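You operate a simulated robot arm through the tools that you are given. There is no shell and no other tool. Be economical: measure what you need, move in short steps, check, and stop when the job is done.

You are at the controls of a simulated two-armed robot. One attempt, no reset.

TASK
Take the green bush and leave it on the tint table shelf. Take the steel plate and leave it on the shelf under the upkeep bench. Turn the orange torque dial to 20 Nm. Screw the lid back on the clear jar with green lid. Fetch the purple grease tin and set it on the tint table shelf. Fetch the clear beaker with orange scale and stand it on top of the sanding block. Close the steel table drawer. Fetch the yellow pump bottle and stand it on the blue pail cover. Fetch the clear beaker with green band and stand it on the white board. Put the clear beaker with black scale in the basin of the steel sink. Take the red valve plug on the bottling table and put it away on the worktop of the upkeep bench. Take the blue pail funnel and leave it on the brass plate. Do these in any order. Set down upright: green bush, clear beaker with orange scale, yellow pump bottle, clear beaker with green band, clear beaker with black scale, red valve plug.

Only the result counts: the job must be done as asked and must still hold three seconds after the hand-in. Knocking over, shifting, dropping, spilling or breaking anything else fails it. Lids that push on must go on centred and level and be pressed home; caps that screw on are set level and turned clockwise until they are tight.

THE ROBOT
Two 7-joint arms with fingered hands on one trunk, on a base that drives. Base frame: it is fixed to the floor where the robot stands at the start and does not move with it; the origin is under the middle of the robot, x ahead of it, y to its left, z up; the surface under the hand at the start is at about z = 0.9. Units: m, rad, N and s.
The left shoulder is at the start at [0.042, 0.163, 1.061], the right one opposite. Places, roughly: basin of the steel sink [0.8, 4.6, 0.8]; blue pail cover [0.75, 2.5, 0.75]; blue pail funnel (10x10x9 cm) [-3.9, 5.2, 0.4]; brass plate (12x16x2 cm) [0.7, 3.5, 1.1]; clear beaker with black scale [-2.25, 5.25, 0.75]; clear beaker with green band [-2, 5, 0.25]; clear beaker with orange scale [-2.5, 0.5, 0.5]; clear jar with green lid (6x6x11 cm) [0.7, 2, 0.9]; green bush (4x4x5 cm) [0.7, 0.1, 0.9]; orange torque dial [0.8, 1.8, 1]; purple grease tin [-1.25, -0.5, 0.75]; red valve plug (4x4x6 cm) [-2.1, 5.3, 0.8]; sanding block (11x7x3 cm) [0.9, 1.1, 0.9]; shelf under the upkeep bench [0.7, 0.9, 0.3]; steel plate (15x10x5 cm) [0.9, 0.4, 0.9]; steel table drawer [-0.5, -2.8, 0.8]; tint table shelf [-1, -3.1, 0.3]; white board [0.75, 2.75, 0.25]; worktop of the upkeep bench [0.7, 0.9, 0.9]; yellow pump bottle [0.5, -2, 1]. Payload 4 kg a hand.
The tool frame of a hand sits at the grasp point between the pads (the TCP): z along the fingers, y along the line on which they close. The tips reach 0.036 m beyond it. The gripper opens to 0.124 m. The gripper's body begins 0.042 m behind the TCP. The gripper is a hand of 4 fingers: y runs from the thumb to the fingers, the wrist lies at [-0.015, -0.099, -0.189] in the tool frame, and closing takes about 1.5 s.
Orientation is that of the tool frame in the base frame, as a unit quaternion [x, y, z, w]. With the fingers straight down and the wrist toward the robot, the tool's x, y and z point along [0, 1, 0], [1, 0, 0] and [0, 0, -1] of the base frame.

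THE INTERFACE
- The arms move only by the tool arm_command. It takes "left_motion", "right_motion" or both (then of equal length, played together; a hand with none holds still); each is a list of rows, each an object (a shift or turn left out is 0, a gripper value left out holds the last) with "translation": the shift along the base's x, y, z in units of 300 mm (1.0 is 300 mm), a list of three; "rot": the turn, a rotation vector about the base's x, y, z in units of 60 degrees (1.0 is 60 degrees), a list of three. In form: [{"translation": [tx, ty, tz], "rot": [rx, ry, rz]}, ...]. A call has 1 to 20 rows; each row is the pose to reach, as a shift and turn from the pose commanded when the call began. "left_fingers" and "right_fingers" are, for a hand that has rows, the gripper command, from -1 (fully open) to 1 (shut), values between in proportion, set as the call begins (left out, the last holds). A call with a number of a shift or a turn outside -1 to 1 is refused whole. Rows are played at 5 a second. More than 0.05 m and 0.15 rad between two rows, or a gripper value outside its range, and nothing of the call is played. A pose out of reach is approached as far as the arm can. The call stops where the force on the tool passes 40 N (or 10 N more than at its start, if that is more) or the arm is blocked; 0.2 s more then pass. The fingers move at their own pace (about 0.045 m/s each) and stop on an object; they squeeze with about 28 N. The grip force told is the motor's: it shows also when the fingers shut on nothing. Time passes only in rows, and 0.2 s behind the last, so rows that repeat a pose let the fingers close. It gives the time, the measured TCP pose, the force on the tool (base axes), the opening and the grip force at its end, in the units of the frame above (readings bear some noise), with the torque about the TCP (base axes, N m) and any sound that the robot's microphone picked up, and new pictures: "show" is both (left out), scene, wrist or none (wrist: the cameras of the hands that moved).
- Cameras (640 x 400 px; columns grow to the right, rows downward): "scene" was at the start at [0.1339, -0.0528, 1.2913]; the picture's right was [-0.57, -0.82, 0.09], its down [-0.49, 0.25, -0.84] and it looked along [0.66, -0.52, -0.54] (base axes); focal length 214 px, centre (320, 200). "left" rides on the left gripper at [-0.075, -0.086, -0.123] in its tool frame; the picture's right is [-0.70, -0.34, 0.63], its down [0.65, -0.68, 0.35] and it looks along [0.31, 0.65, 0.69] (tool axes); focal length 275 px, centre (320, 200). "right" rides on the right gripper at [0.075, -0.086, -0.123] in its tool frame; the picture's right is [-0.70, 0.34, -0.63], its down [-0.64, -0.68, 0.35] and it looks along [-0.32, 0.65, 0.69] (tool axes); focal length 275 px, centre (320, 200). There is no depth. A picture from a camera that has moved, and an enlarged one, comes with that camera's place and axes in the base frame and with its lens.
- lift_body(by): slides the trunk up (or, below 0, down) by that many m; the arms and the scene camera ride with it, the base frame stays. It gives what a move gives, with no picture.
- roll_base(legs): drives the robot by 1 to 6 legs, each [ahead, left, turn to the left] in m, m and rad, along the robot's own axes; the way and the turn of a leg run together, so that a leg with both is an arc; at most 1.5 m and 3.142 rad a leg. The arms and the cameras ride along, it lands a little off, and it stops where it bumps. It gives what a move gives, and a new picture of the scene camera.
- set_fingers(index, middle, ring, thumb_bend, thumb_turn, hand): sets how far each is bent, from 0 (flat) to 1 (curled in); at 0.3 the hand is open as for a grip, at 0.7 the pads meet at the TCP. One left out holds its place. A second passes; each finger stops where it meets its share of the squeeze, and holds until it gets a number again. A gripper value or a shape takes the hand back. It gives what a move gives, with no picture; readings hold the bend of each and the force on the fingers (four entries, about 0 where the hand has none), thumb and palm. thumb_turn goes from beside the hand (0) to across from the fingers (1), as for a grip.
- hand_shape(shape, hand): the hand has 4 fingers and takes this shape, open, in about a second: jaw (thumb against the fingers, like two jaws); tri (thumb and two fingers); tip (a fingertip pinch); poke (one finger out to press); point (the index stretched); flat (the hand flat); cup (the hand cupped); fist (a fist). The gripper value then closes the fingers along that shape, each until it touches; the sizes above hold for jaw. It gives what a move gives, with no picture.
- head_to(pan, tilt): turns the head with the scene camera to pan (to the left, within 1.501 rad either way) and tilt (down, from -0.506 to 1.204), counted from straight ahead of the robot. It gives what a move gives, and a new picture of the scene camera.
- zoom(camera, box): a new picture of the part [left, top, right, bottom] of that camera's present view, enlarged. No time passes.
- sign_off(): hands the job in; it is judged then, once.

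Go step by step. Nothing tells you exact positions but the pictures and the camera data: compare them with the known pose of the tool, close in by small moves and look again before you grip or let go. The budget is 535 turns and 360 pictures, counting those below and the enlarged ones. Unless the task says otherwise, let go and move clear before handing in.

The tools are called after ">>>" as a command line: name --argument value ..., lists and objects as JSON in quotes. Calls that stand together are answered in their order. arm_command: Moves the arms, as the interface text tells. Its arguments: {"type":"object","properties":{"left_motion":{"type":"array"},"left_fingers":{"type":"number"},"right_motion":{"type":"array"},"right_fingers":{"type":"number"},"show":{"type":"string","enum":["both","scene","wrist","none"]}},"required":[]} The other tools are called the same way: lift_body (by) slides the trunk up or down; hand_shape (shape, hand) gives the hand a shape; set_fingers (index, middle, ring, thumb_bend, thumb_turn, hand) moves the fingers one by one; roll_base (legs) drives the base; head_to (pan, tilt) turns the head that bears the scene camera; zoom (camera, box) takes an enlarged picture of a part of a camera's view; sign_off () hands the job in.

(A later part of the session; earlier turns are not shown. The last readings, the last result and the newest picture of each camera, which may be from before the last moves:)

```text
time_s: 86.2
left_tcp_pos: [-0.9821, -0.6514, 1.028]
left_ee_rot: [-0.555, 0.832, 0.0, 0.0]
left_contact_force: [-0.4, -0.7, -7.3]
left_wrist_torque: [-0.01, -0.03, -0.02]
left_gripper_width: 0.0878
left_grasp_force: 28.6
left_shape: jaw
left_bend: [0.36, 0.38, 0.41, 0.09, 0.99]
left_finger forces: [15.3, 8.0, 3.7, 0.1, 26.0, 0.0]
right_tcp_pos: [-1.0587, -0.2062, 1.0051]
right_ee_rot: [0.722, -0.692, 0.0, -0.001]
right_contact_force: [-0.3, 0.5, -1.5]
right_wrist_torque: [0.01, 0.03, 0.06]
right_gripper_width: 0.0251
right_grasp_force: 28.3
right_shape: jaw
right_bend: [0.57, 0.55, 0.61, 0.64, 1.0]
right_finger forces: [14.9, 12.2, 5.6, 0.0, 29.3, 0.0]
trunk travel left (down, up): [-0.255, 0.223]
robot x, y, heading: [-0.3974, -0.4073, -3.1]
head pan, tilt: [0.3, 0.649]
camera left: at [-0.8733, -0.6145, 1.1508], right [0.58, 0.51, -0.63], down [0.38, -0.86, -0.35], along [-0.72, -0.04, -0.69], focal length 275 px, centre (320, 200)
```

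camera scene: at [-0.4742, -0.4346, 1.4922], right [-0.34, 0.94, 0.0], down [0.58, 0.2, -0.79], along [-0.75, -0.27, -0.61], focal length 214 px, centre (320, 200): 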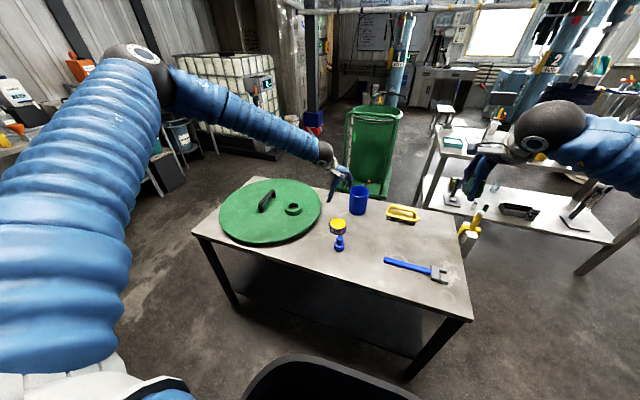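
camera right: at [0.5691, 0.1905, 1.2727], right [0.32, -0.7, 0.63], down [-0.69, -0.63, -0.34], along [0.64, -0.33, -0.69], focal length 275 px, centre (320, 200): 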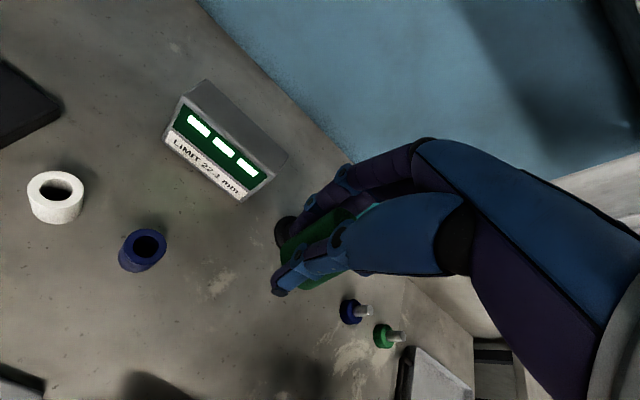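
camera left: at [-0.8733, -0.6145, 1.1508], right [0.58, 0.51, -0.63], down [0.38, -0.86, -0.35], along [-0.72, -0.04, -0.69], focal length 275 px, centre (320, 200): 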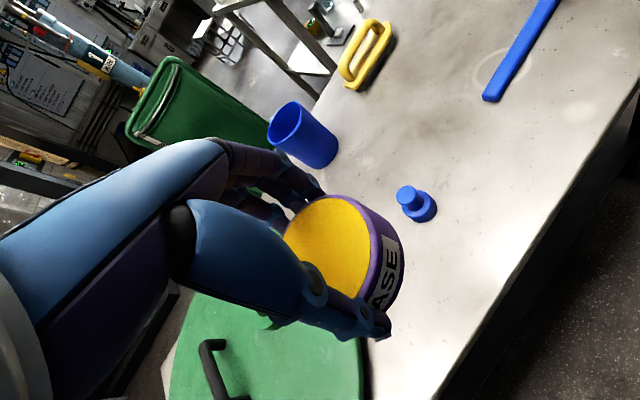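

Tin held. Turn to face the tint table (‑y) and drive toward it.

>>> roll_base --legs '[[0, 0, 1.53], [1.2, 0, 0]]'

>>> head_to --pan 0 --tilt 0.45

>>> zoom --camera "scene" --box '[180, 80, 480, 270]'

```text
time_s: 95.9
left_tcp_pos: [-0.206, -2.1833, 1.0276]
left_ee_rot: [0.973, -0.23, 0.001, -0.001]
left_contact_force: [-0.4, -0.8, -6.5]
left_wrist_torque: [0.06, 0.01, 0.0]
left_gripper_width: 0.0878
left_grasp_force: 28.4
left_shape: jaw
left_bend: [0.36, 0.38, 0.41, 0.09, 0.99]
left_finger forces: [15.1, 7.8, 3.5, 0.0, 25.3, 0.0]
right_tcp_pos: [-0.6563, -2.2305, 1.0041]
right_ee_rot: [1.0, -0.013, 0.0, 0.0]
right_contact_force: [0.0, -1.3, -0.4]
right_wrist_torque: [0.01, -0.02, -0.01]
right_gripper_width: 0.0246
right_grasp_force: 27.9
right_shape: jaw
right_bend: [0.58, 0.55, 0.61, 0.65, 1.0]
right_finger forces: [15.1, 11.9, 5.7, 0.0, 28.4, 0.0]
trunk travel left (down, up): [-0.255, 0.223]
robot x, y, heading: [-0.4139, -1.5858, -1.586]
head pan, tilt: [0.3, 0.649]
camera scene: at [-0.3892, -1.7097, 1.3071], right [-0.96, -0.27, -0.04], down [-0.16, 0.67, -0.72], along [0.22, -0.69, -0.69], focal length 214 px, centre (320, 200)
```

scene: 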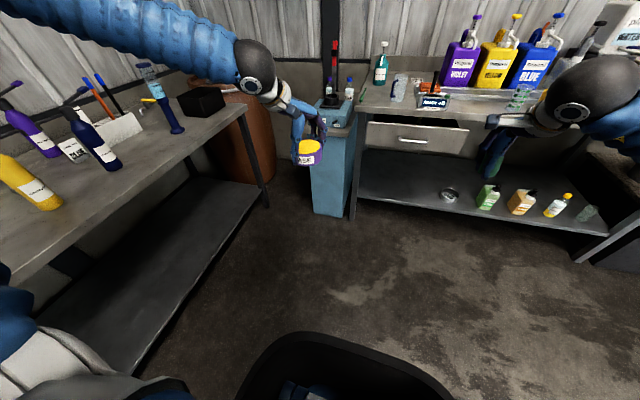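

```text
time_s: 96.7
left_tcp_pos: [-0.2074, -2.1837, 1.0267]
left_ee_rot: [0.973, -0.229, 0.0, 0.0]
left_contact_force: [-0.1, 0.1, -7.1]
left_wrist_torque: [0.05, 0.0, -0.03]
left_gripper_width: 0.0877
left_grasp_force: 28.3
left_shape: jaw
left_bend: [0.36, 0.38, 0.41, 0.1, 0.99]
left_finger forces: [15.2, 7.8, 3.4, 0.1, 25.4, 0.0]
right_tcp_pos: [-0.6576, -2.2299, 1.005]
right_ee_rot: [1.0, -0.014, 0.0, -0.001]
right_contact_force: [-0.5, -0.2, -1.3]
right_wrist_torque: [0.03, 0.05, -0.01]
right_gripper_width: 0.0248
right_grasp_force: 28.2
right_shape: jaw
right_bend: [0.58, 0.55, 0.61, 0.65, 1.0]
right_finger forces: [15.1, 11.9, 5.8, 0.0, 28.4, 0.1]
trunk travel left (down, up): [-0.255, 0.223]
robot x, y, heading: [-0.4138, -1.5843, -1.598]
head pan, tilt: [0.0, 0.45]
camera scene: at [-0.415, -1.7196, 1.3238], right [-1.0, 0.02, 0.0], down [0.01, 0.54, -0.84], along [-0.02, -0.84, -0.54], focal length 214 px, centre (320, 200)
```

scene: 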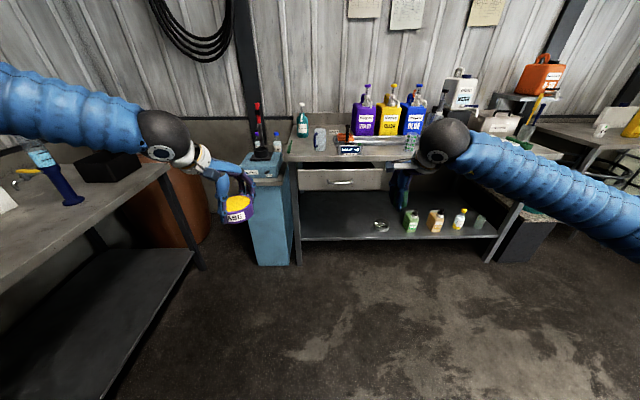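

```text
2.11 times, centred on (330, 175) of scene
camera zoom: at [-0.415, -1.7196, 1.3238], right [-1.0, 0.02, 0.0], down [0.01, 0.54, -0.84], along [-0.02, -0.84, -0.54], focal length 452 px, centre (299, 253)
```

zoom: 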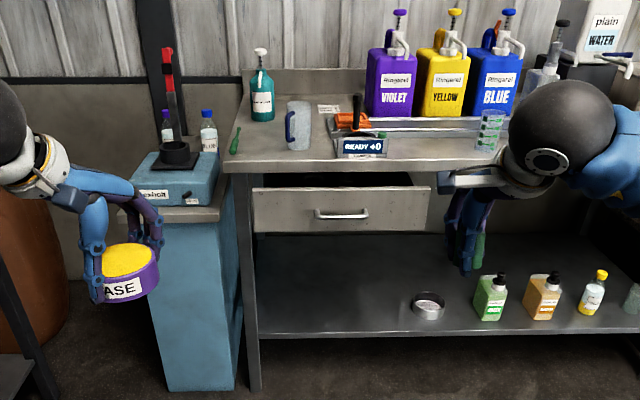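

The drawer is open on this same table; the shelf below is empty between x −0.35 and −0.82. I lower the trunk and stretch both hands forward-low.

>>> roll_base --legs '[[0, -0.12, 0.027]]'

>>> lift_body --by -0.25

>>> arm_command --left_motion '[{"translation": [-0.026, -0.1, -0.11]}, {"translation": [-0.052, -0.2, -0.22]}, {"translation": [-0.078, -0.3, -0.33]}, {"translation": [-0.104, -0.4, -0.44]}, {"translation": [-0.13, -0.5, -0.55]}, {"translation": [-0.156, -0.6, -0.66]}, {"translation": [-0.182, -0.7, -0.77]}, {"translation": [-0.208, -0.8, -0.88]}, {"translation": [-0.233, -0.9, -0.99]}]' --right_motion '[{"translation": [0.037, -0.083, -0.1]}, {"translation": [0.074, -0.167, -0.2]}, {"translation": [0.111, -0.25, -0.3]}, {"translation": [0.148, -0.333, -0.4]}, {"translation": [0.185, -0.417, -0.5]}, {"translation": [0.222, -0.5, -0.6]}, {"translation": [0.259, -0.583, -0.7]}, {"translation": [0.296, -0.667, -0.8]}, {"translation": [0.333, -0.75, -0.9]}]' --show "scene"

```text
time_s: 97.9
left_tcp_pos: [-0.3104, -2.1758, 1.0272]
left_ee_rot: [0.976, -0.218, 0.001, -0.001]
left_contact_force: [0.1, 0.8, -7.5]
left_wrist_torque: [0.03, -0.02, -0.01]
left_gripper_width: 0.0873
left_grasp_force: 27.8
left_shape: jaw
left_bend: [0.36, 0.38, 0.41, 0.1, 0.99]
left_finger forces: [15.2, 7.7, 3.5, 0.1, 25.3, 0.1]
right_tcp_pos: [-0.76, -2.2337, 1.0041]
right_ee_rot: [1.0, -0.001, 0.001, 0.0]
right_contact_force: [-0.4, 0.1, -0.5]
right_wrist_torque: [0.04, -0.03, -0.01]
right_gripper_width: 0.0244
right_grasp_force: 28.4
right_shape: jaw
right_bend: [0.58, 0.55, 0.61, 0.65, 1.0]
right_finger forces: [15.1, 12.0, 5.8, 0.0, 28.4, 0.1]
trunk travel left (down, up): [-0.255, 0.223]
robot x, y, heading: [-0.5302, -1.5831, -1.573]
head pan, tilt: [0.0, 0.45]
camera scene: at [-0.5305, -1.718, 1.3238], right [-1.0, 0.0, 0.0], down [0.0, 0.54, -0.84], along [0.0, -0.84, -0.54], focal length 214 px, centre (320, 200)
```

scene: 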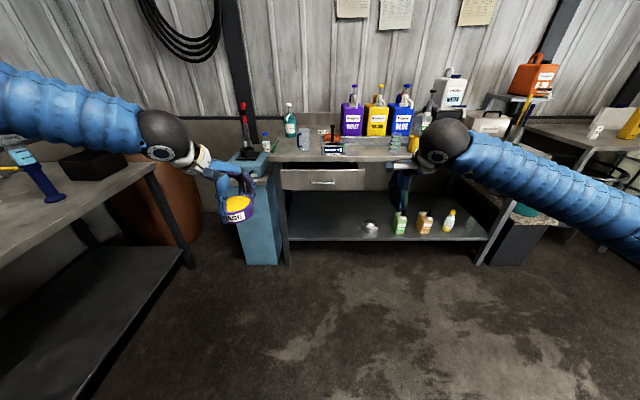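

```text
time_s: 100.5
left_tcp_pos: [-0.3096, -2.1749, 0.778]
left_ee_rot: [0.976, -0.218, 0.0, 0.002]
left_contact_force: [-0.3, 0.6, -6.5]
left_wrist_torque: [0.01, 0.02, 0.01]
left_gripper_width: 0.0877
left_grasp_force: 28.4
left_shape: jaw
left_bend: [0.36, 0.38, 0.41, 0.1, 0.99]
left_finger forces: [15.2, 7.6, 3.4, 0.0, 26.1, 0.1]
right_tcp_pos: [-0.7583, -2.2329, 0.756]
right_ee_rot: [1.0, -0.001, -0.001, -0.001]
right_contact_force: [-0.2, -0.5, -0.4]
right_wrist_torque: [-0.02, -0.04, 0.0]
right_gripper_width: 0.0246
right_grasp_force: 28.4
right_shape: jaw
right_bend: [0.58, 0.55, 0.62, 0.65, 1.0]
right_finger forces: [15.4, 12.0, 6.0, 0.0, 28.3, 0.0]
trunk travel left (down, up): [-0.005, 0.473]
robot x, y, heading: [-0.5271, -1.5798, -1.573]
head pan, tilt: [0.0, 0.45]
```

```text
time_s: 102.5
left_tcp_pos: [-0.3822, -2.4491, 0.474]
left_ee_rot: [0.976, -0.218, -0.001, -0.001]
left_contact_force: [0.1, 0.8, -8.3]
left_wrist_torque: [0.06, 0.04, 0.0]
left_gripper_width: 0.0875
left_grasp_force: 27.7
left_shape: jaw
left_bend: [0.36, 0.38, 0.41, 0.11, 0.99]
left_finger forces: [15.3, 7.8, 3.5, 0.0, 26.8, 0.1]
right_tcp_pos: [-0.6584, -2.4613, 0.4798]
right_ee_rot: [1.0, -0.001, -0.001, -0.003]
right_contact_force: [-0.5, -0.3, -1.2]
right_wrist_torque: [0.03, -0.02, -0.01]
right_gripper_width: 0.0243
right_grasp_force: 28.2
right_shape: jaw
right_bend: [0.58, 0.55, 0.62, 0.65, 1.0]
right_finger forces: [15.4, 12.1, 6.5, 0.0, 28.2, 0.1]
trunk travel left (down, up): [-0.005, 0.473]
robot x, y, heading: [-0.5302, -1.5804, -1.569]
head pan, tilt: [0.0, 0.45]
camera scene: at [-0.5293, -1.8786, 0.9715], right [-1.0, 0.0, 0.0], down [0.0, 0.83, -0.56], along [0.0, -0.56, -0.83], focal length 214 px, centre (320, 200)
```

scene: 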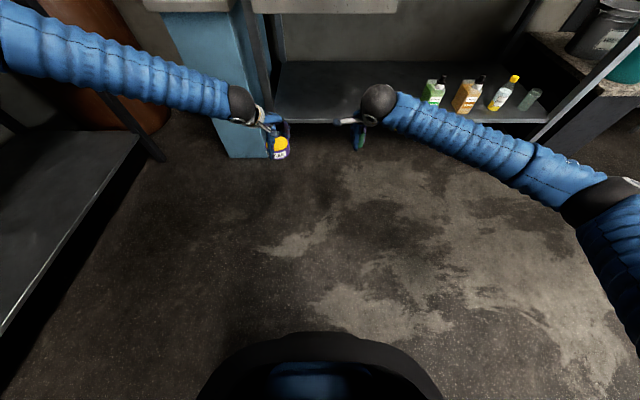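

Left forearm would come near the table leg, so I shift both placements to the right (‑x) before entering.

>>> arm_command --right_motion '[{"translation": [0.13, 0, 0]}, {"translation": [0.25, 0, 0]}]' --show "none"

>>> roll_base --legs '[[0, -0.165, 0], [0.25, 0, 0]]'

```text
time_s: 103.1
left_tcp_pos: [-0.3833, -2.449, 0.4783]
left_ee_rot: [0.976, -0.219, 0.0, 0.0]
left_contact_force: [-0.4, 0.6, -6.7]
left_wrist_torque: [0.04, 0.03, 0.0]
left_gripper_width: 0.0875
left_grasp_force: 28.3
left_shape: jaw
left_bend: [0.36, 0.38, 0.41, 0.11, 0.99]
left_finger forces: [15.3, 7.7, 3.7, 0.1, 26.7, 0.1]
right_tcp_pos: [-0.5845, -2.4573, 0.4865]
right_ee_rot: [1.0, -0.001, 0.0, -0.001]
right_contact_force: [0.1, -0.2, -0.4]
right_wrist_torque: [0.0, -0.01, -0.03]
right_gripper_width: 0.0243
right_grasp_force: 27.9
right_shape: jaw
right_bend: [0.58, 0.55, 0.62, 0.65, 1.0]
right_finger forces: [15.5, 12.0, 6.6, 0.0, 28.1, 0.0]
trunk travel left (down, up): [-0.005, 0.473]
robot x, y, heading: [-0.5282, -1.5829, -1.577]
head pan, tilt: [0.0, 0.45]
```

```text
time_s: 105.9
left_tcp_pos: [-0.5474, -2.6915, 0.4776]
left_ee_rot: [0.975, -0.221, 0.0, -0.001]
left_contact_force: [0.2, -0.6, -7.3]
left_wrist_torque: [0.03, -0.02, 0.0]
left_gripper_width: 0.0877
left_grasp_force: 27.6
left_shape: jaw
left_bend: [0.36, 0.38, 0.41, 0.11, 0.99]
left_finger forces: [15.3, 7.7, 3.7, 0.0, 26.7, 0.0]
right_tcp_pos: [-0.749, -2.7008, 0.4851]
right_ee_rot: [1.0, -0.003, 0.0, -0.001]
right_contact_force: [0.4, 0.2, -1.7]
right_wrist_torque: [-0.01, -0.06, 0.03]
right_gripper_width: 0.0243
right_grasp_force: 27.9
right_shape: jaw
right_bend: [0.58, 0.55, 0.62, 0.65, 1.0]
right_finger forces: [15.5, 12.0, 6.6, 0.0, 28.1, 0.1]
trunk travel left (down, up): [-0.005, 0.473]
robot x, y, heading: [-0.6883, -1.8272, -1.58]
head pan, tilt: [0.0, 0.45]
camera scene: at [-0.6914, -2.1208, 0.9727], right [-1.0, 0.01, 0.0], down [0.01, 0.83, -0.56], along [0.0, -0.56, -0.83], focal length 214 px, centre (320, 200)
```

scene: 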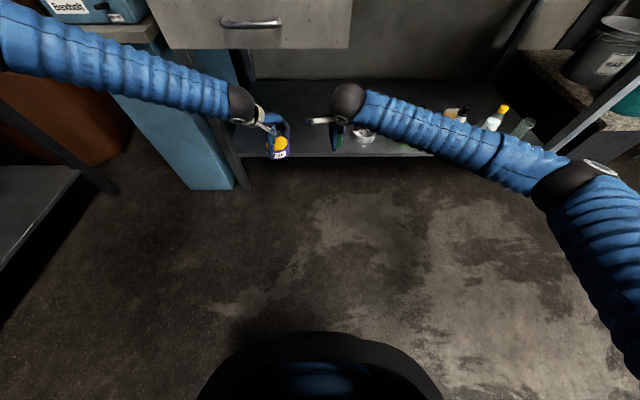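

Before going under the drawer I lower both hands so the wrists pass beneath it, then roll in.

>>> arm_command --left_motion '[{"translation": [0, 0, -0.12]}, {"translation": [0, 0, -0.24]}]' --right_motion '[{"translation": [0, 0, -0.12]}, {"translation": [0, 0, -0.26]}]' --show "none"

>>> roll_base --legs '[[0.12, 0, 0]]'

```text
time_s: 106.5
left_tcp_pos: [-0.5497, -2.6948, 0.4025]
left_ee_rot: [0.975, -0.221, 0.0, -0.002]
left_contact_force: [0.2, 0.7, -7.0]
left_wrist_torque: [0.06, -0.01, -0.01]
left_gripper_width: 0.0877
left_grasp_force: 28.1
left_shape: jaw
left_bend: [0.36, 0.38, 0.41, 0.11, 0.99]
left_finger forces: [15.0, 7.6, 3.5, 0.0, 26.7, 0.0]
right_tcp_pos: [-0.7475, -2.7008, 0.4023]
right_ee_rot: [1.0, -0.003, 0.0, -0.002]
right_contact_force: [-0.4, 0.5, -1.2]
right_wrist_torque: [0.0, 0.02, 0.01]
right_gripper_width: 0.024
right_grasp_force: 28.1
right_shape: jaw
right_bend: [0.58, 0.55, 0.62, 0.65, 1.0]
right_finger forces: [15.5, 12.0, 6.9, 0.0, 27.9, 0.0]
trunk travel left (down, up): [-0.005, 0.473]
robot x, y, heading: [-0.6869, -1.824, -1.578]
head pan, tilt: [0.0, 0.45]
```

```text
time_s: 107.8
left_tcp_pos: [-0.549, -2.8165, 0.4038]
left_ee_rot: [0.976, -0.219, 0.0, -0.002]
left_contact_force: [0.0, 0.2, -7.2]
left_wrist_torque: [0.04, -0.03, -0.02]
left_gripper_width: 0.0876
left_grasp_force: 27.9
left_shape: jaw
left_bend: [0.36, 0.38, 0.41, 0.11, 0.99]
left_finger forces: [15.2, 7.7, 3.4, 0.1, 26.7, 0.1]
right_tcp_pos: [-0.7477, -2.8218, 0.404]
right_ee_rot: [1.0, -0.004, 0.0, -0.001]
right_contact_force: [0.1, -0.5, -1.1]
right_wrist_torque: [0.02, 0.01, -0.01]
right_gripper_width: 0.0244
right_grasp_force: 28.2
right_shape: jaw
right_bend: [0.58, 0.55, 0.62, 0.65, 1.0]
right_finger forces: [15.6, 12.0, 6.8, 0.1, 28.0, 0.1]
trunk travel left (down, up): [-0.005, 0.473]
robot x, y, heading: [-0.6938, -1.9472, -1.581]
head pan, tilt: [0.0, 0.45]
camera scene: at [-0.692, -2.2435, 0.9725], right [-1.0, 0.01, 0.0], down [0.01, 0.83, -0.56], along [0.0, -0.56, -0.83], focal length 214 px, centre (320, 200)
```

scene: 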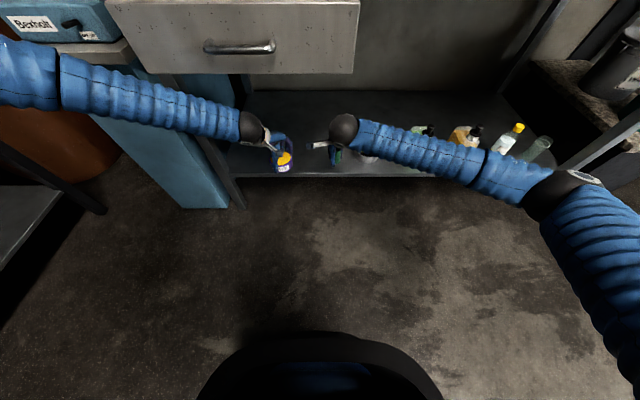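

The left forearm sits close to the drawer corner; I rotate the left hand's yaw back to draw its forearm rightwards.

>>> arm_command --left_motion '[{"translation": [0, 0, -0.02], "rot": [0, 0, 0.13]}, {"translation": [0, 0, -0.04], "rot": [0, 0, 0.26]}, {"translation": [0, 0, -0.06], "rot": [0, 0, 0.39]}, {"translation": [0, 0, -0.08], "rot": [0, 0, 0.52]}, {"translation": [0, 0, -0.08], "rot": [0, 0, 0.65]}]' --show "scene"

```text
time_s: 109.0
left_tcp_pos: [-0.5494, -2.8169, 0.3807]
left_ee_rot: [0.993, 0.12, -0.002, -0.001]
left_contact_force: [0.1, 0.3, -7.0]
left_wrist_torque: [0.01, -0.02, -0.02]
left_gripper_width: 0.0876
left_grasp_force: 27.6
left_shape: jaw
left_bend: [0.36, 0.38, 0.41, 0.11, 0.99]
left_finger forces: [15.1, 7.6, 3.5, 0.1, 26.4, 0.0]
right_tcp_pos: [-0.7467, -2.8218, 0.4047]
right_ee_rot: [1.0, -0.003, -0.001, -0.002]
right_contact_force: [-0.5, 0.4, -1.5]
right_wrist_torque: [0.02, -0.02, 0.05]
right_gripper_width: 0.0242
right_grasp_force: 27.6
right_shape: jaw
right_bend: [0.58, 0.55, 0.62, 0.65, 1.0]
right_finger forces: [15.6, 11.9, 6.8, 0.1, 28.0, 0.0]
trunk travel left (down, up): [-0.005, 0.473]
robot x, y, heading: [-0.6918, -1.9466, -1.581]
head pan, tilt: [0.0, 0.45]
camera scene: at [-0.692, -2.2431, 0.9728], right [-1.0, 0.01, 0.0], down [0.01, 0.83, -0.56], along [0.0, -0.56, -0.83], focal length 214 px, centre (320, 200)
```

scene: 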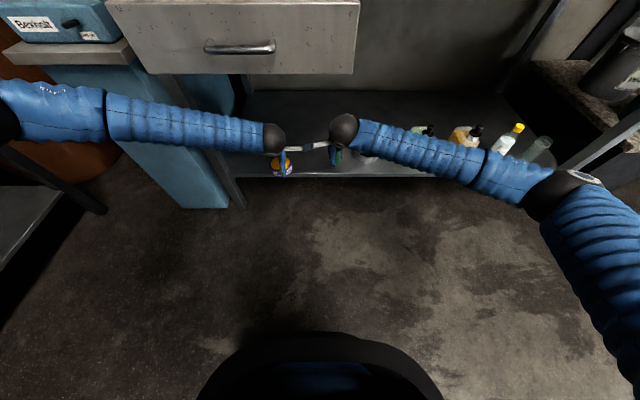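

>>> roll_base --legs '[[0.065, 0, 0]]'

>>> arm_command --left_motion '[{"translation": [0, 0, -0.06]}]' --right_motion '[{"translation": [0, 0, -0.12]}]' --show "both"

```text
time_s: 110.0
left_tcp_pos: [-0.5495, -2.8834, 0.3799]
left_ee_rot: [0.993, 0.117, 0.001, -0.001]
left_contact_force: [-0.6, 0.4, -7.1]
left_wrist_torque: [0.01, 0.02, -0.02]
left_gripper_width: 0.0878
left_grasp_force: 28.6
left_shape: jaw
left_bend: [0.36, 0.38, 0.41, 0.11, 0.99]
left_finger forces: [15.0, 7.7, 3.4, 0.0, 26.5, 0.1]
right_tcp_pos: [-0.7497, -2.8896, 0.4042]
right_ee_rot: [1.0, -0.003, 0.0, -0.002]
right_contact_force: [-0.1, -0.8, -0.7]
right_wrist_torque: [0.03, -0.04, -0.05]
right_gripper_width: 0.0242
right_grasp_force: 28.5
right_shape: jaw
right_bend: [0.58, 0.55, 0.62, 0.65, 1.0]
right_finger forces: [15.6, 12.0, 6.8, 0.1, 28.0, 0.1]
trunk travel left (down, up): [-0.005, 0.473]
robot x, y, heading: [-0.6918, -2.0125, -1.581]
head pan, tilt: [0.0, 0.45]
camera scene: at [-0.6928, -2.3108, 0.9725], right [-1.0, 0.01, 0.0], down [0.01, 0.83, -0.56], along [0.0, -0.56, -0.83], focal length 214 px, centre (320, 200)
```

scene: 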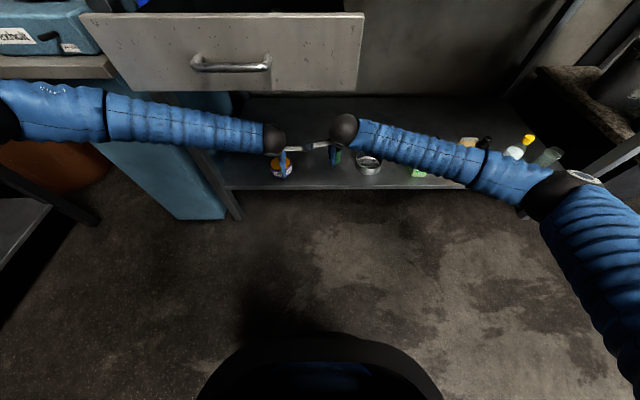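

```text
time_s: 110.4
left_tcp_pos: [-0.5472, -2.8845, 0.3589]
left_ee_rot: [0.993, 0.117, 0.001, -0.003]
left_contact_force: [0.5, -0.6, -7.8]
left_wrist_torque: [0.02, 0.04, 0.01]
left_gripper_width: 0.0876
left_grasp_force: 28.0
left_shape: jaw
left_bend: [0.36, 0.38, 0.41, 0.11, 0.99]
left_finger forces: [15.0, 7.7, 3.6, 0.1, 26.5, 0.0]
right_tcp_pos: [-0.7484, -2.8902, 0.3658]
right_ee_rot: [1.0, -0.004, 0.0, -0.004]
right_contact_force: [-0.2, 0.1, -0.9]
right_wrist_torque: [0.0, -0.03, -0.03]
right_gripper_width: 0.0242
right_grasp_force: 27.7
right_shape: jaw
right_bend: [0.58, 0.55, 0.62, 0.65, 1.0]
right_finger forces: [15.7, 12.0, 6.9, 0.0, 28.0, 0.0]
trunk travel left (down, up): [-0.005, 0.473]
robot x, y, heading: [-0.6888, -2.0155, -1.579]
head pan, tilt: [0.0, 0.45]
camera scene: at [-0.6927, -2.3116, 0.9716], right [-1.0, 0.01, 0.0], down [0.01, 0.83, -0.56], along [0.0, -0.56, -0.83], focal length 214 px, centre (320, 200)
camera right: at [-0.6731, -2.8065, 0.4897], right [-0.7, -0.34, 0.63], down [-0.64, 0.69, -0.34], along [-0.32, -0.64, -0.7], focal length 275 px, centre (320, 200)
camera left: at [-0.6414, -2.8185, 0.4817], right [-0.76, 0.17, -0.63], down [0.47, 0.82, -0.34], along [0.46, -0.55, -0.69], focal length 275 px, centre (320, 200)
```

scene: 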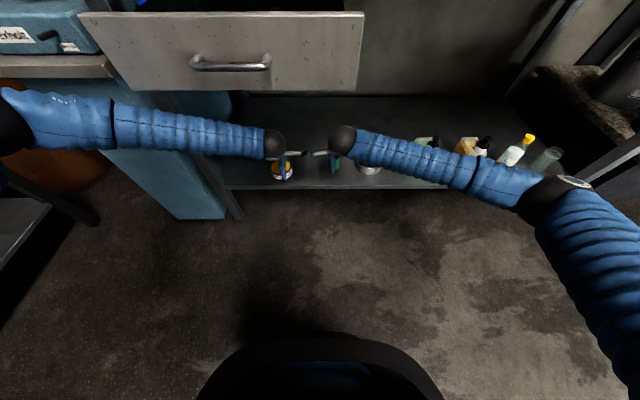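
right: 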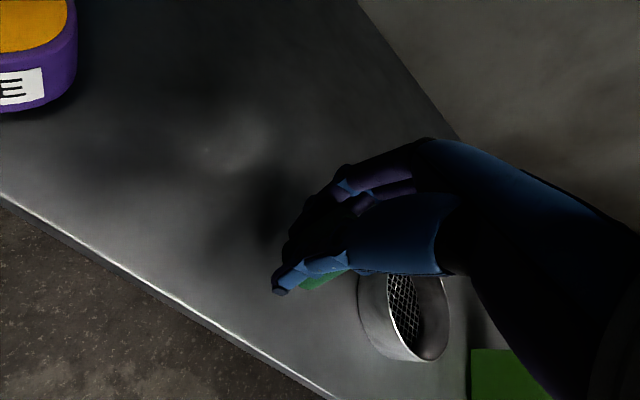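
left: 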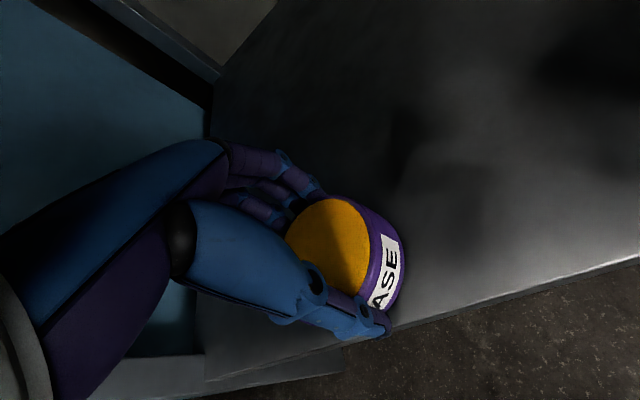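

Both are over clear shelf. Lower gently.

>>> arm_command --left_motion '[{"translation": [0, 0, -0.02]}, {"translation": [0, 0, -0.04]}]' --right_motion '[{"translation": [0, 0, -0.03]}, {"translation": [0, 0, -0.06]}]' --show "none"

>>> arm_command --left_motion '[{"translation": [0, 0, -0.01]}, {"translation": [0, 0, -0.02]}]' --right_motion '[{"translation": [0, 0, -0.01]}, {"translation": [0, 0, -0.02]}]' --show "none"

```text
time_s: 111.0
left_tcp_pos: [-0.5487, -2.8838, 0.3492]
left_ee_rot: [0.993, 0.119, 0.001, -0.001]
left_contact_force: [5.8, -3.0, -8.0]
left_wrist_torque: [0.24, 0.52, -0.16]
left_gripper_width: 0.0874
left_grasp_force: 28.3
left_shape: jaw
left_bend: [0.36, 0.38, 0.41, 0.11, 0.99]
left_finger forces: [15.0, 7.6, 3.4, 0.0, 26.5, 0.0]
right_tcp_pos: [-0.7492, -2.8898, 0.3504]
right_ee_rot: [1.0, -0.004, -0.001, -0.001]
right_contact_force: [-5.6, 2.6, 0.5]
right_wrist_torque: [-0.13, -0.78, 0.64]
right_gripper_width: 0.0242
right_grasp_force: 27.9
right_shape: jaw
right_bend: [0.58, 0.55, 0.62, 0.65, 1.0]
right_finger forces: [15.6, 12.0, 6.9, 0.0, 28.0, 0.1]
trunk travel left (down, up): [-0.005, 0.473]
robot x, y, heading: [-0.6917, -2.0159, -1.579]
head pan, tilt: [0.0, 0.45]
```

```text
time_s: 111.6
left_tcp_pos: [-0.5488, -2.8847, 0.3445]
left_ee_rot: [0.993, 0.118, 0.0, -0.001]
left_contact_force: [6.5, -8.9, -7.5]
left_wrist_torque: [1.16, 0.79, 0.44]
left_gripper_width: 0.0875
left_grasp_force: 27.8
left_shape: jaw
left_bend: [0.36, 0.38, 0.41, 0.11, 0.99]
left_finger forces: [15.1, 7.7, 3.5, 0.0, 26.5, 0.0]
right_tcp_pos: [-0.7483, -2.89, 0.3449]
right_ee_rot: [1.0, -0.004, 0.0, -0.001]
right_contact_force: [-6.5, 9.7, 0.4]
right_wrist_torque: [-1.07, -0.98, 1.34]
right_gripper_width: 0.0243
right_grasp_force: 27.6
right_shape: jaw
right_bend: [0.58, 0.55, 0.62, 0.65, 1.0]
right_finger forces: [15.6, 12.1, 6.9, 0.1, 27.9, 0.0]
trunk travel left (down, up): [-0.005, 0.473]
robot x, y, heading: [-0.6897, -2.0145, -1.581]
head pan, tilt: [0.0, 0.45]
```

The two camera stalks are touching each other; I move the hands apart sideways a little.

>>> arm_command --left_motion '[{"translation": [0.05, 0, 0]}, {"translation": [0.1, 0, 0]}]' --right_motion '[{"translation": [-0.05, 0, 0]}, {"translation": [-0.1, 0, 0]}]' --show "none"

>>> arm_command --left_motion '[{"translation": [0, 0, -0.005]}, {"translation": [0, 0, -0.01]}]' --right_motion '[{"translation": [0, 0, -0.005]}, {"translation": [0, 0, -0.01]}]' --show "wrist"

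```text
time_s: 112.2
left_tcp_pos: [-0.5194, -2.8842, 0.3442]
left_ee_rot: [0.993, 0.117, -0.001, 0.0]
left_contact_force: [0.4, 0.3, -6.4]
left_wrist_torque: [0.05, 0.03, 0.01]
left_gripper_width: 0.0877
left_grasp_force: 27.5
left_shape: jaw
left_bend: [0.36, 0.38, 0.41, 0.11, 0.99]
left_finger forces: [14.9, 7.7, 3.4, 0.1, 26.4, 0.1]
right_tcp_pos: [-0.7783, -2.8906, 0.3451]
right_ee_rot: [1.0, -0.004, 0.0, -0.002]
right_contact_force: [0.9, 0.7, 0.3]
right_wrist_torque: [-0.02, 0.0, 0.0]
right_gripper_width: 0.0239
right_grasp_force: 28.1
right_shape: jaw
right_bend: [0.58, 0.55, 0.62, 0.65, 1.0]
right_finger forces: [15.7, 12.1, 6.9, 0.0, 27.9, 0.0]
trunk travel left (down, up): [-0.005, 0.473]
robot x, y, heading: [-0.6899, -2.0154, -1.575]
head pan, tilt: [0.0, 0.45]
```

```text
time_s: 112.8
left_tcp_pos: [-0.5208, -2.8857, 0.3402]
left_ee_rot: [0.993, 0.118, 0.0, -0.002]
left_contact_force: [0.0, -0.2, -7.0]
left_wrist_torque: [0.03, 0.04, 0.02]
left_gripper_width: 0.0874
left_grasp_force: 27.6
left_shape: jaw
left_bend: [0.36, 0.38, 0.41, 0.11, 0.99]
left_finger forces: [14.9, 7.7, 3.4, 0.0, 26.5, 0.2]
right_tcp_pos: [-0.78, -2.8892, 0.3417]
right_ee_rot: [1.0, -0.004, 0.0, -0.002]
right_contact_force: [0.6, 0.0, -0.2]
right_wrist_torque: [0.04, 0.03, -0.04]
right_gripper_width: 0.024
right_grasp_force: 28.4
right_shape: jaw
right_bend: [0.58, 0.55, 0.62, 0.65, 1.0]
right_finger forces: [15.7, 12.1, 6.8, 0.1, 27.9, 0.1]
trunk travel left (down, up): [-0.005, 0.473]
robot x, y, heading: [-0.6904, -2.0147, -1.577]
head pan, tilt: [0.0, 0.45]
camera right: at [-0.7039, -2.8055, 0.4658], right [-0.7, -0.33, 0.63], down [-0.64, 0.69, -0.34], along [-0.32, -0.65, -0.69], focal length 275 px, centre (320, 200)
camera left: at [-0.6143, -2.8191, 0.4647], right [-0.76, 0.17, -0.63], down [0.47, 0.81, -0.34], along [0.46, -0.56, -0.69], focal length 275 px, centre (320, 200)
```

right: 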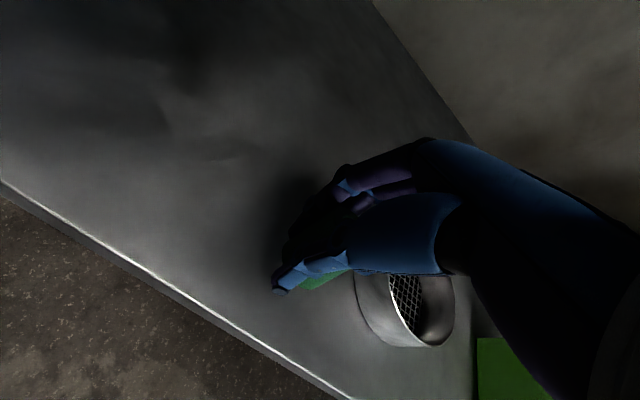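
left: 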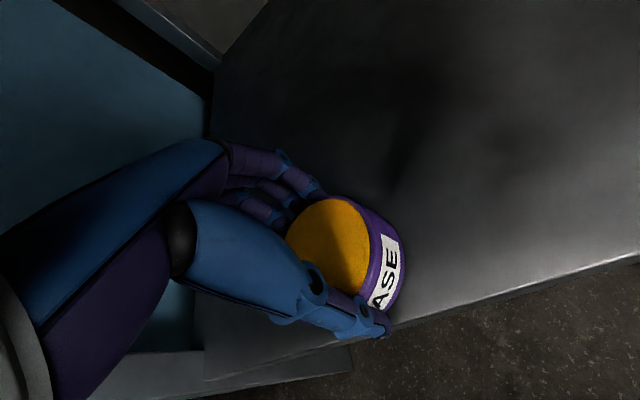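

>>> arm_command --left_motion '[{"translation": [0, 0, -0.01]}, {"translation": [0, 0, -0.02]}, {"translation": [0, 0, -0.03]}]' --right_motion '[{"translation": [0, 0, -0.01]}, {"translation": [0, 0, -0.02]}, {"translation": [0, 0, -0.03]}]' --show "none"

```text
time_s: 113.6
left_tcp_pos: [-0.5196, -2.8845, 0.3328]
left_ee_rot: [0.993, 0.118, 0.0, -0.001]
left_contact_force: [-0.9, -0.6, -7.6]
left_wrist_torque: [0.03, 0.01, 0.02]
left_gripper_width: 0.0877
left_grasp_force: 27.5
left_shape: jaw
left_bend: [0.36, 0.38, 0.41, 0.11, 0.99]
left_finger forces: [14.9, 7.6, 3.4, 0.1, 26.4, 0.1]
right_tcp_pos: [-0.7798, -2.8903, 0.3327]
right_ee_rot: [1.0, -0.003, 0.0, -0.002]
right_contact_force: [0.4, 0.4, -0.2]
right_wrist_torque: [0.02, 0.02, 0.0]
right_gripper_width: 0.0242
right_grasp_force: 27.6
right_shape: jaw
right_bend: [0.58, 0.55, 0.62, 0.65, 1.0]
right_finger forces: [15.7, 12.1, 6.9, 0.1, 28.0, 0.0]
trunk travel left (down, up): [-0.005, 0.473]
robot x, y, heading: [-0.6921, -2.017, -1.579]
head pan, tilt: [0.0, 0.45]
```

>>> arm_command --left_motion '[{"translation": [0, 0, -0.01]}, {"translation": [0, 0, -0.02]}, {"translation": [0, 0, -0.03]}]' --right_motion '[{"translation": [0, 0, -0.01]}, {"translation": [0, 0, -0.02]}, {"translation": [0, 0, -0.03]}]' --show "none"

```text
time_s: 114.4
left_tcp_pos: [-0.5188, -2.8841, 0.3251]
left_ee_rot: [0.993, 0.118, 0.0, 0.0]
left_contact_force: [0.7, 2.3, 5.7]
left_wrist_torque: [-0.16, -0.15, 0.03]
left_gripper_width: 0.0874
left_grasp_force: 27.8
left_shape: jaw
left_bend: [0.36, 0.38, 0.41, 0.11, 0.99]
left_finger forces: [14.3, 7.9, 3.8, 0.0, 29.3, 0.0]
right_tcp_pos: [-0.7792, -2.8902, 0.323]
right_ee_rot: [1.0, -0.003, 0.0, -0.001]
right_contact_force: [0.4, 0.3, 0.0]
right_wrist_torque: [0.01, 0.01, -0.01]
right_gripper_width: 0.0243
right_grasp_force: 28.0
right_shape: jaw
right_bend: [0.58, 0.55, 0.62, 0.65, 1.0]
right_finger forces: [15.7, 12.1, 7.0, 0.0, 28.0, 0.0]
trunk travel left (down, up): [-0.005, 0.473]
robot x, y, heading: [-0.6928, -2.0193, -1.579]
head pan, tilt: [0.0, 0.45]
```

Tin has landed; release it and keep lowering the bush.

>>> arm_command --left_motion '[{"translation": [0, 0, 0.003]}, {"translation": [0, 0, 0.003]}, {"translation": [0, 0, 0.003]}, {"translation": [0, 0, 0.003]}, {"translation": [0, 0, 0.003]}, {"translation": [0, 0, 0.003]}]' --right_motion '[{"translation": [0, 0, -0.005]}, {"translation": [0, 0, -0.01]}, {"translation": [0, 0, -0.015]}, {"translation": [0, 0, -0.015]}, {"translation": [0, 0, -0.015]}, {"translation": [0, 0, -0.015]}]' --left_fingers -1 --show "none"

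```text
time_s: 115.8
left_tcp_pos: [-0.5185, -2.884, 0.3254]
left_ee_rot: [0.993, 0.118, 0.0, -0.001]
left_contact_force: [-0.1, -0.6, -0.7]
left_wrist_torque: [0.0, -0.02, -0.01]
left_gripper_width: 0.1237
left_grasp_force: 0.0
left_shape: jaw
left_bend: [0.3, 0.3, 0.3, 0.3, 0.98]
left_finger forces: [0.0, 0.0, 0.0, 0.1, 0.1, 0.0]
right_tcp_pos: [-0.7789, -2.8905, 0.3219]
right_ee_rot: [1.0, -0.004, 0.0, -0.001]
right_contact_force: [-1.2, 1.7, 7.3]
right_wrist_torque: [-0.11, 0.02, -0.01]
right_gripper_width: 0.0241
right_grasp_force: 28.2
right_shape: jaw
right_bend: [0.58, 0.55, 0.62, 0.65, 1.0]
right_finger forces: [15.2, 11.8, 7.6, 0.0, 30.5, 0.0]
trunk travel left (down, up): [-0.005, 0.473]
robot x, y, heading: [-0.6896, -2.0164, -1.579]
head pan, tilt: [0.0, 0.45]
```

Bush touches too (7 N). Release it and lift the left hand clear.

>>> arm_command --right_motion '[{"translation": [0, 0, 0.003]}, {"translation": [0, 0, 0.003]}, {"translation": [0, 0, 0.003]}, {"translation": [0, 0, 0.003]}, {"translation": [0, 0, 0.003]}, {"translation": [0, 0, 0.003]}, {"translation": [0, 0, 0.003]}]' --right_fingers -0.5 --show "wrist"

>>> arm_command --left_motion '[{"translation": [0, 0, 0.08]}, {"translation": [0, 0, 0.16]}, {"translation": [0, 0, 0.24]}]' --right_motion '[{"translation": [0, 0, 0.08]}, {"translation": [0, 0, 0.16]}, {"translation": [0, 0, 0.24]}]' --show "wrist"

```text
time_s: 117.4
left_tcp_pos: [-0.5192, -2.8839, 0.3243]
left_ee_rot: [0.993, 0.117, 0.0, 0.0]
left_contact_force: [0.1, 0.2, -0.4]
left_wrist_torque: [-0.02, 0.0, 0.0]
left_gripper_width: 0.1236
left_grasp_force: 0.1
left_shape: jaw
left_bend: [0.3, 0.3, 0.3, 0.3, 0.98]
left_finger forces: [0.1, 0.0, 0.0, 0.1, 0.1, 0.0]
right_tcp_pos: [-0.7796, -2.889, 0.3202]
right_ee_rot: [1.0, -0.004, -0.001, -0.001]
right_contact_force: [0.1, -1.3, 0.2]
right_wrist_torque: [0.01, -0.01, 0.01]
right_gripper_width: 0.093
right_grasp_force: 0.1
right_shape: jaw
right_bend: [0.33, 0.36, 0.35, 0.0, 0.99]
right_finger forces: [0.1, 0.1, 0.0, 0.0, 0.0, 0.0]
trunk travel left (down, up): [-0.005, 0.473]
robot x, y, heading: [-0.6885, -2.0142, -1.579]
head pan, tilt: [0.0, 0.45]
camera right: at [-0.7036, -2.8043, 0.4444], right [-0.7, -0.33, 0.63], down [-0.64, 0.69, -0.34], along [-0.32, -0.65, -0.69], focal length 275 px, centre (320, 200)
```

right: 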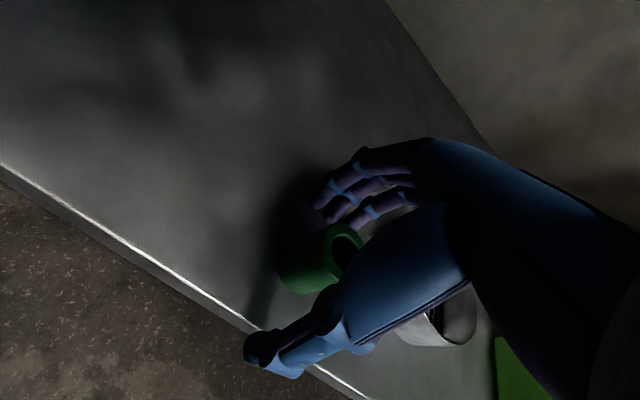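

```text
time_s: 118.2
left_tcp_pos: [-0.5192, -2.8848, 0.4012]
left_ee_rot: [0.993, 0.117, 0.0, 0.0]
left_contact_force: [-0.4, -0.5, 0.1]
left_wrist_torque: [-0.04, 0.02, -0.01]
left_gripper_width: 0.1236
left_grasp_force: 0.0
left_shape: jaw
left_bend: [0.3, 0.3, 0.3, 0.3, 0.98]
left_finger forces: [0.0, 0.0, 0.1, 0.0, 0.0, 0.0]
right_tcp_pos: [-0.7796, -2.8893, 0.3943]
right_ee_rot: [1.0, -0.003, 0.0, 0.0]
right_contact_force: [0.5, -0.5, 0.1]
right_wrist_torque: [-0.04, -0.04, 0.02]
right_gripper_width: 0.0931
right_grasp_force: 0.1
right_shape: jaw
right_bend: [0.33, 0.36, 0.35, 0.0, 0.99]
right_finger forces: [0.0, 0.0, 0.1, 0.0, 0.0, 0.0]
trunk travel left (down, up): [-0.005, 0.473]
robot x, y, heading: [-0.6875, -2.0111, -1.575]
head pan, tilt: [0.0, 0.45]
camera right: at [-0.7041, -2.8053, 0.5174], right [-0.7, -0.33, 0.63], down [-0.64, 0.69, -0.35], along [-0.32, -0.65, -0.69], focal length 275 px, centre (320, 200)
camera left: at [-0.6122, -2.8179, 0.5238], right [-0.76, 0.16, -0.63], down [0.47, 0.81, -0.35], along [0.46, -0.56, -0.69], focal length 275 px, centre (320, 200)
```

right: 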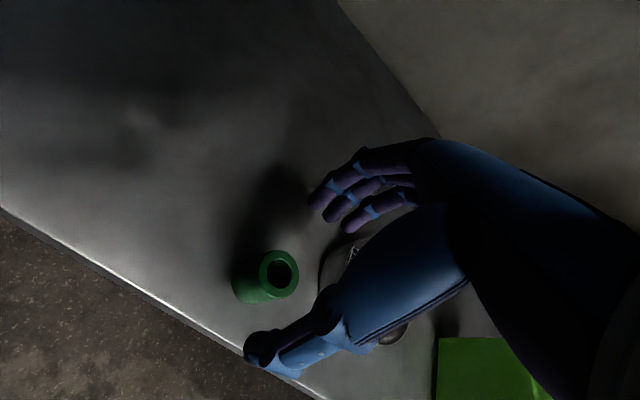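
left: 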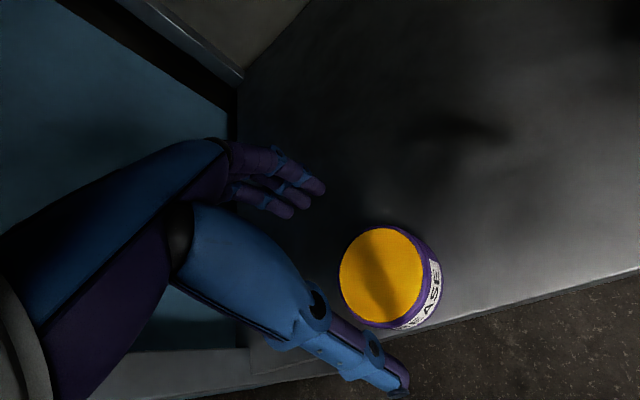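

Both rest upright on the shelf. Back out, raise, and shape the left hand as a fist to push the drawer shut.

>>> roll_base --legs '[[-0.5, 0, 0]]'

>>> lift_body --by 0.3

>>> hand_shape --hand "left" --shape "fist"

>>> arm_command --left_motion '[{"translation": [0.03, 0.06, 0.08], "rot": [-0.12, 0, -0.03]}, {"translation": [0.06, 0.12, 0.16], "rot": [-0.24, 0, -0.06]}, {"translation": [0.09, 0.18, 0.24], "rot": [-0.36, 0, -0.09]}, {"translation": [0.12, 0.24, 0.32], "rot": [-0.48, 0, -0.12]}, {"translation": [0.15, 0.3, 0.36], "rot": [-0.6, 0, -0.15]}, {"translation": [0.18, 0.3, 0.36], "rot": [-0.72, 0, -0.18]}, {"translation": [0.2, 0.3, 0.36], "rot": [-0.84, 0, -0.2]}, {"translation": [0.2, 0.3, 0.36], "rot": [-0.97, 0, -0.2]}]' --show "both"

```text
time_s: 121.1
left_tcp_pos: [-0.5081, -2.3829, 0.3982]
left_ee_rot: [0.992, 0.123, 0.0, -0.001]
left_contact_force: [-0.6, 0.0, -0.5]
left_wrist_torque: [-0.06, 0.01, -0.03]
left_gripper_width: 0.1238
left_grasp_force: 0.0
left_shape: jaw
left_bend: [0.3, 0.3, 0.3, 0.3, 0.98]
left_finger forces: [0.0, 0.1, 0.0, 0.0, 0.0, 0.0]
right_tcp_pos: [-0.7698, -2.3904, 0.3903]
right_ee_rot: [1.0, 0.002, 0.0, -0.002]
right_contact_force: [0.1, -0.2, 0.0]
right_wrist_torque: [-0.01, 0.02, -0.01]
right_gripper_width: 0.0929
right_grasp_force: 0.0
right_shape: jaw
right_bend: [0.33, 0.36, 0.35, 0.0, 0.99]
right_finger forces: [0.0, 0.1, 0.0, 0.0, 0.0, 0.0]
trunk travel left (down, up): [-0.005, 0.473]
robot x, y, heading: [-0.6915, -1.5109, -1.567]
head pan, tilt: [0.0, 0.45]
camera scene: at [-0.6887, -1.8096, 0.9733], right [-1.0, 0.0, 0.0], down [0.0, 0.83, -0.56], along [0.0, -0.56, -0.83], focal length 214 px, centre (320, 200)
```

scene: 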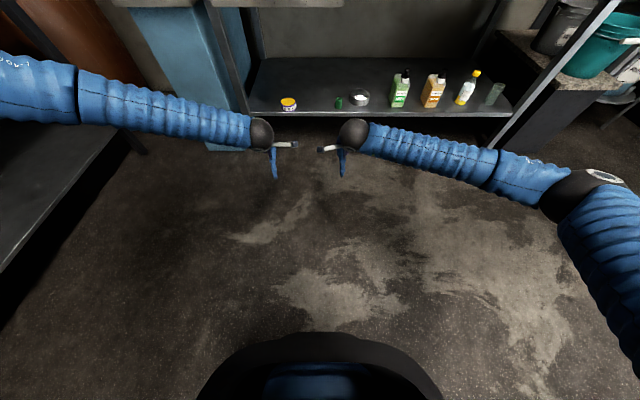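

```text
time_s: 124.1
left_tcp_pos: [-0.5079, -2.4132, 0.9634]
left_ee_rot: [0.982, 0.122, -0.017, 0.142]
left_contact_force: [0.5, 0.1, 0.3]
left_wrist_torque: [-0.01, -0.01, 0.02]
left_gripper_width: 0.1237
left_grasp_force: 0.0
left_shape: jaw
left_bend: [0.3, 0.3, 0.3, 0.3, 0.98]
left_finger forces: [0.1, 0.0, 0.1, 0.1, 0.1, 0.0]
right_tcp_pos: [-0.7688, -2.3901, 0.6923]
right_ee_rot: [1.0, 0.002, -0.001, -0.002]
right_contact_force: [-0.7, -0.1, -0.3]
right_wrist_torque: [-0.03, -0.02, 0.0]
right_gripper_width: 0.0929
right_grasp_force: 0.1
right_shape: jaw
right_bend: [0.33, 0.36, 0.35, 0.0, 0.99]
right_finger forces: [0.0, 0.0, 0.1, 0.0, 0.1, 0.0]
trunk travel left (down, up): [-0.305, 0.173]
robot x, y, heading: [-0.691, -1.5158, -1.57]
head pan, tilt: [0.0, 0.45]
```

```text
time_s: 125.0
left_tcp_pos: [-0.5083, -2.4135, 0.9643]
left_ee_rot: [0.982, 0.122, -0.018, 0.142]
left_contact_force: [0.3, 0.7, 0.1]
left_wrist_torque: [-0.01, -0.01, 0.0]
left_gripper_width: 0.0002
left_grasp_force: 0.0
left_shape: fist
left_bend: [1.0, 1.0, 1.0, 0.0, 0.86]
left_finger forces: [0.1, 0.0, 0.0, 0.1, 0.0, 0.0]
right_tcp_pos: [-0.7698, -2.3912, 0.6915]
right_ee_rot: [1.0, 0.002, 0.0, 0.0]
right_contact_force: [0.8, 0.3, 0.1]
right_wrist_torque: [0.01, 0.0, 0.02]
right_gripper_width: 0.0928
right_grasp_force: 0.1
right_shape: jaw
right_bend: [0.33, 0.36, 0.35, 0.0, 0.99]
right_finger forces: [0.0, 0.1, 0.1, 0.1, 0.0, 0.1]
trunk travel left (down, up): [-0.305, 0.173]
robot x, y, heading: [-0.6889, -1.5172, -1.572]
head pan, tilt: [0.0, 0.45]
```

```text
time_s: 126.8
left_tcp_pos: [-0.4487, -2.3242, 1.07]
left_ee_rot: [0.796, -0.002, -0.089, 0.599]
left_contact_force: [-0.6, 0.5, 0.5]
left_wrist_torque: [0.0, -0.01, 0.03]
left_gripper_width: 0.0
left_grasp_force: 0.0
left_shape: fist
left_bend: [1.0, 1.0, 1.0, 0.0, 0.85]
left_finger forces: [0.0, 0.1, 0.0, 0.0, 0.0, 0.0]
right_tcp_pos: [-0.7693, -2.3903, 0.6915]
right_ee_rot: [1.0, 0.002, 0.0, -0.001]
right_contact_force: [-0.3, 1.2, -0.5]
right_wrist_torque: [0.0, 0.0, 0.0]
right_gripper_width: 0.0926
right_grasp_force: 0.0
right_shape: jaw
right_bend: [0.33, 0.36, 0.35, 0.0, 0.99]
right_finger forces: [0.1, 0.0, 0.1, 0.0, 0.1, 0.1]
trunk travel left (down, up): [-0.305, 0.173]
robot x, y, heading: [-0.6903, -1.516, -1.563]
head pan, tilt: [0.0, 0.45]
camera scene: at [-0.6898, -1.6309, 1.3805], right [-1.0, 0.0, 0.0], down [0.0, 0.5, -0.87], along [0.0, -0.87, -0.5], focal length 214 px, centre (320, 200)
camera left: at [-0.5146, -2.1743, 1.033], right [-0.81, -0.43, -0.39], down [0.52, -0.21, -0.83], along [0.28, -0.88, 0.39], focal length 275 px, centre (320, 200)
```

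scene: 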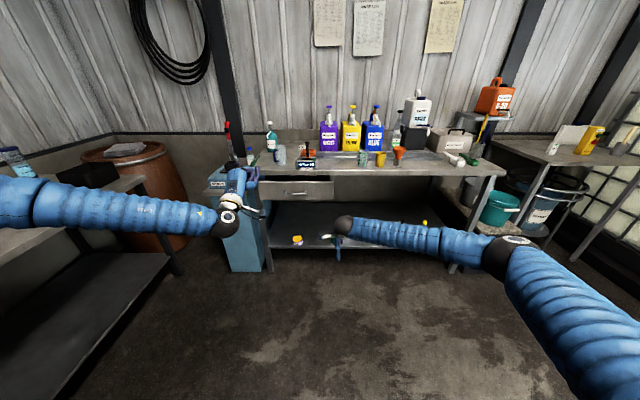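
left: 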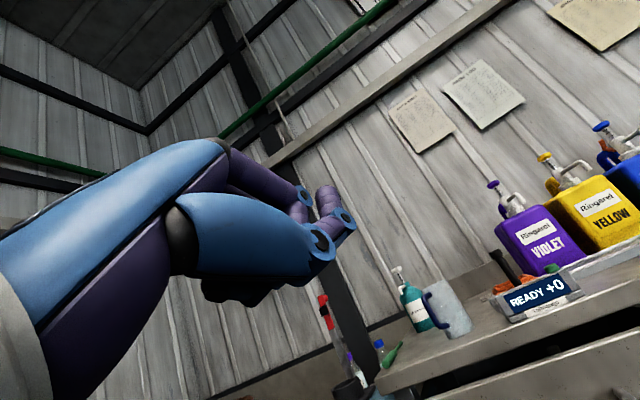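

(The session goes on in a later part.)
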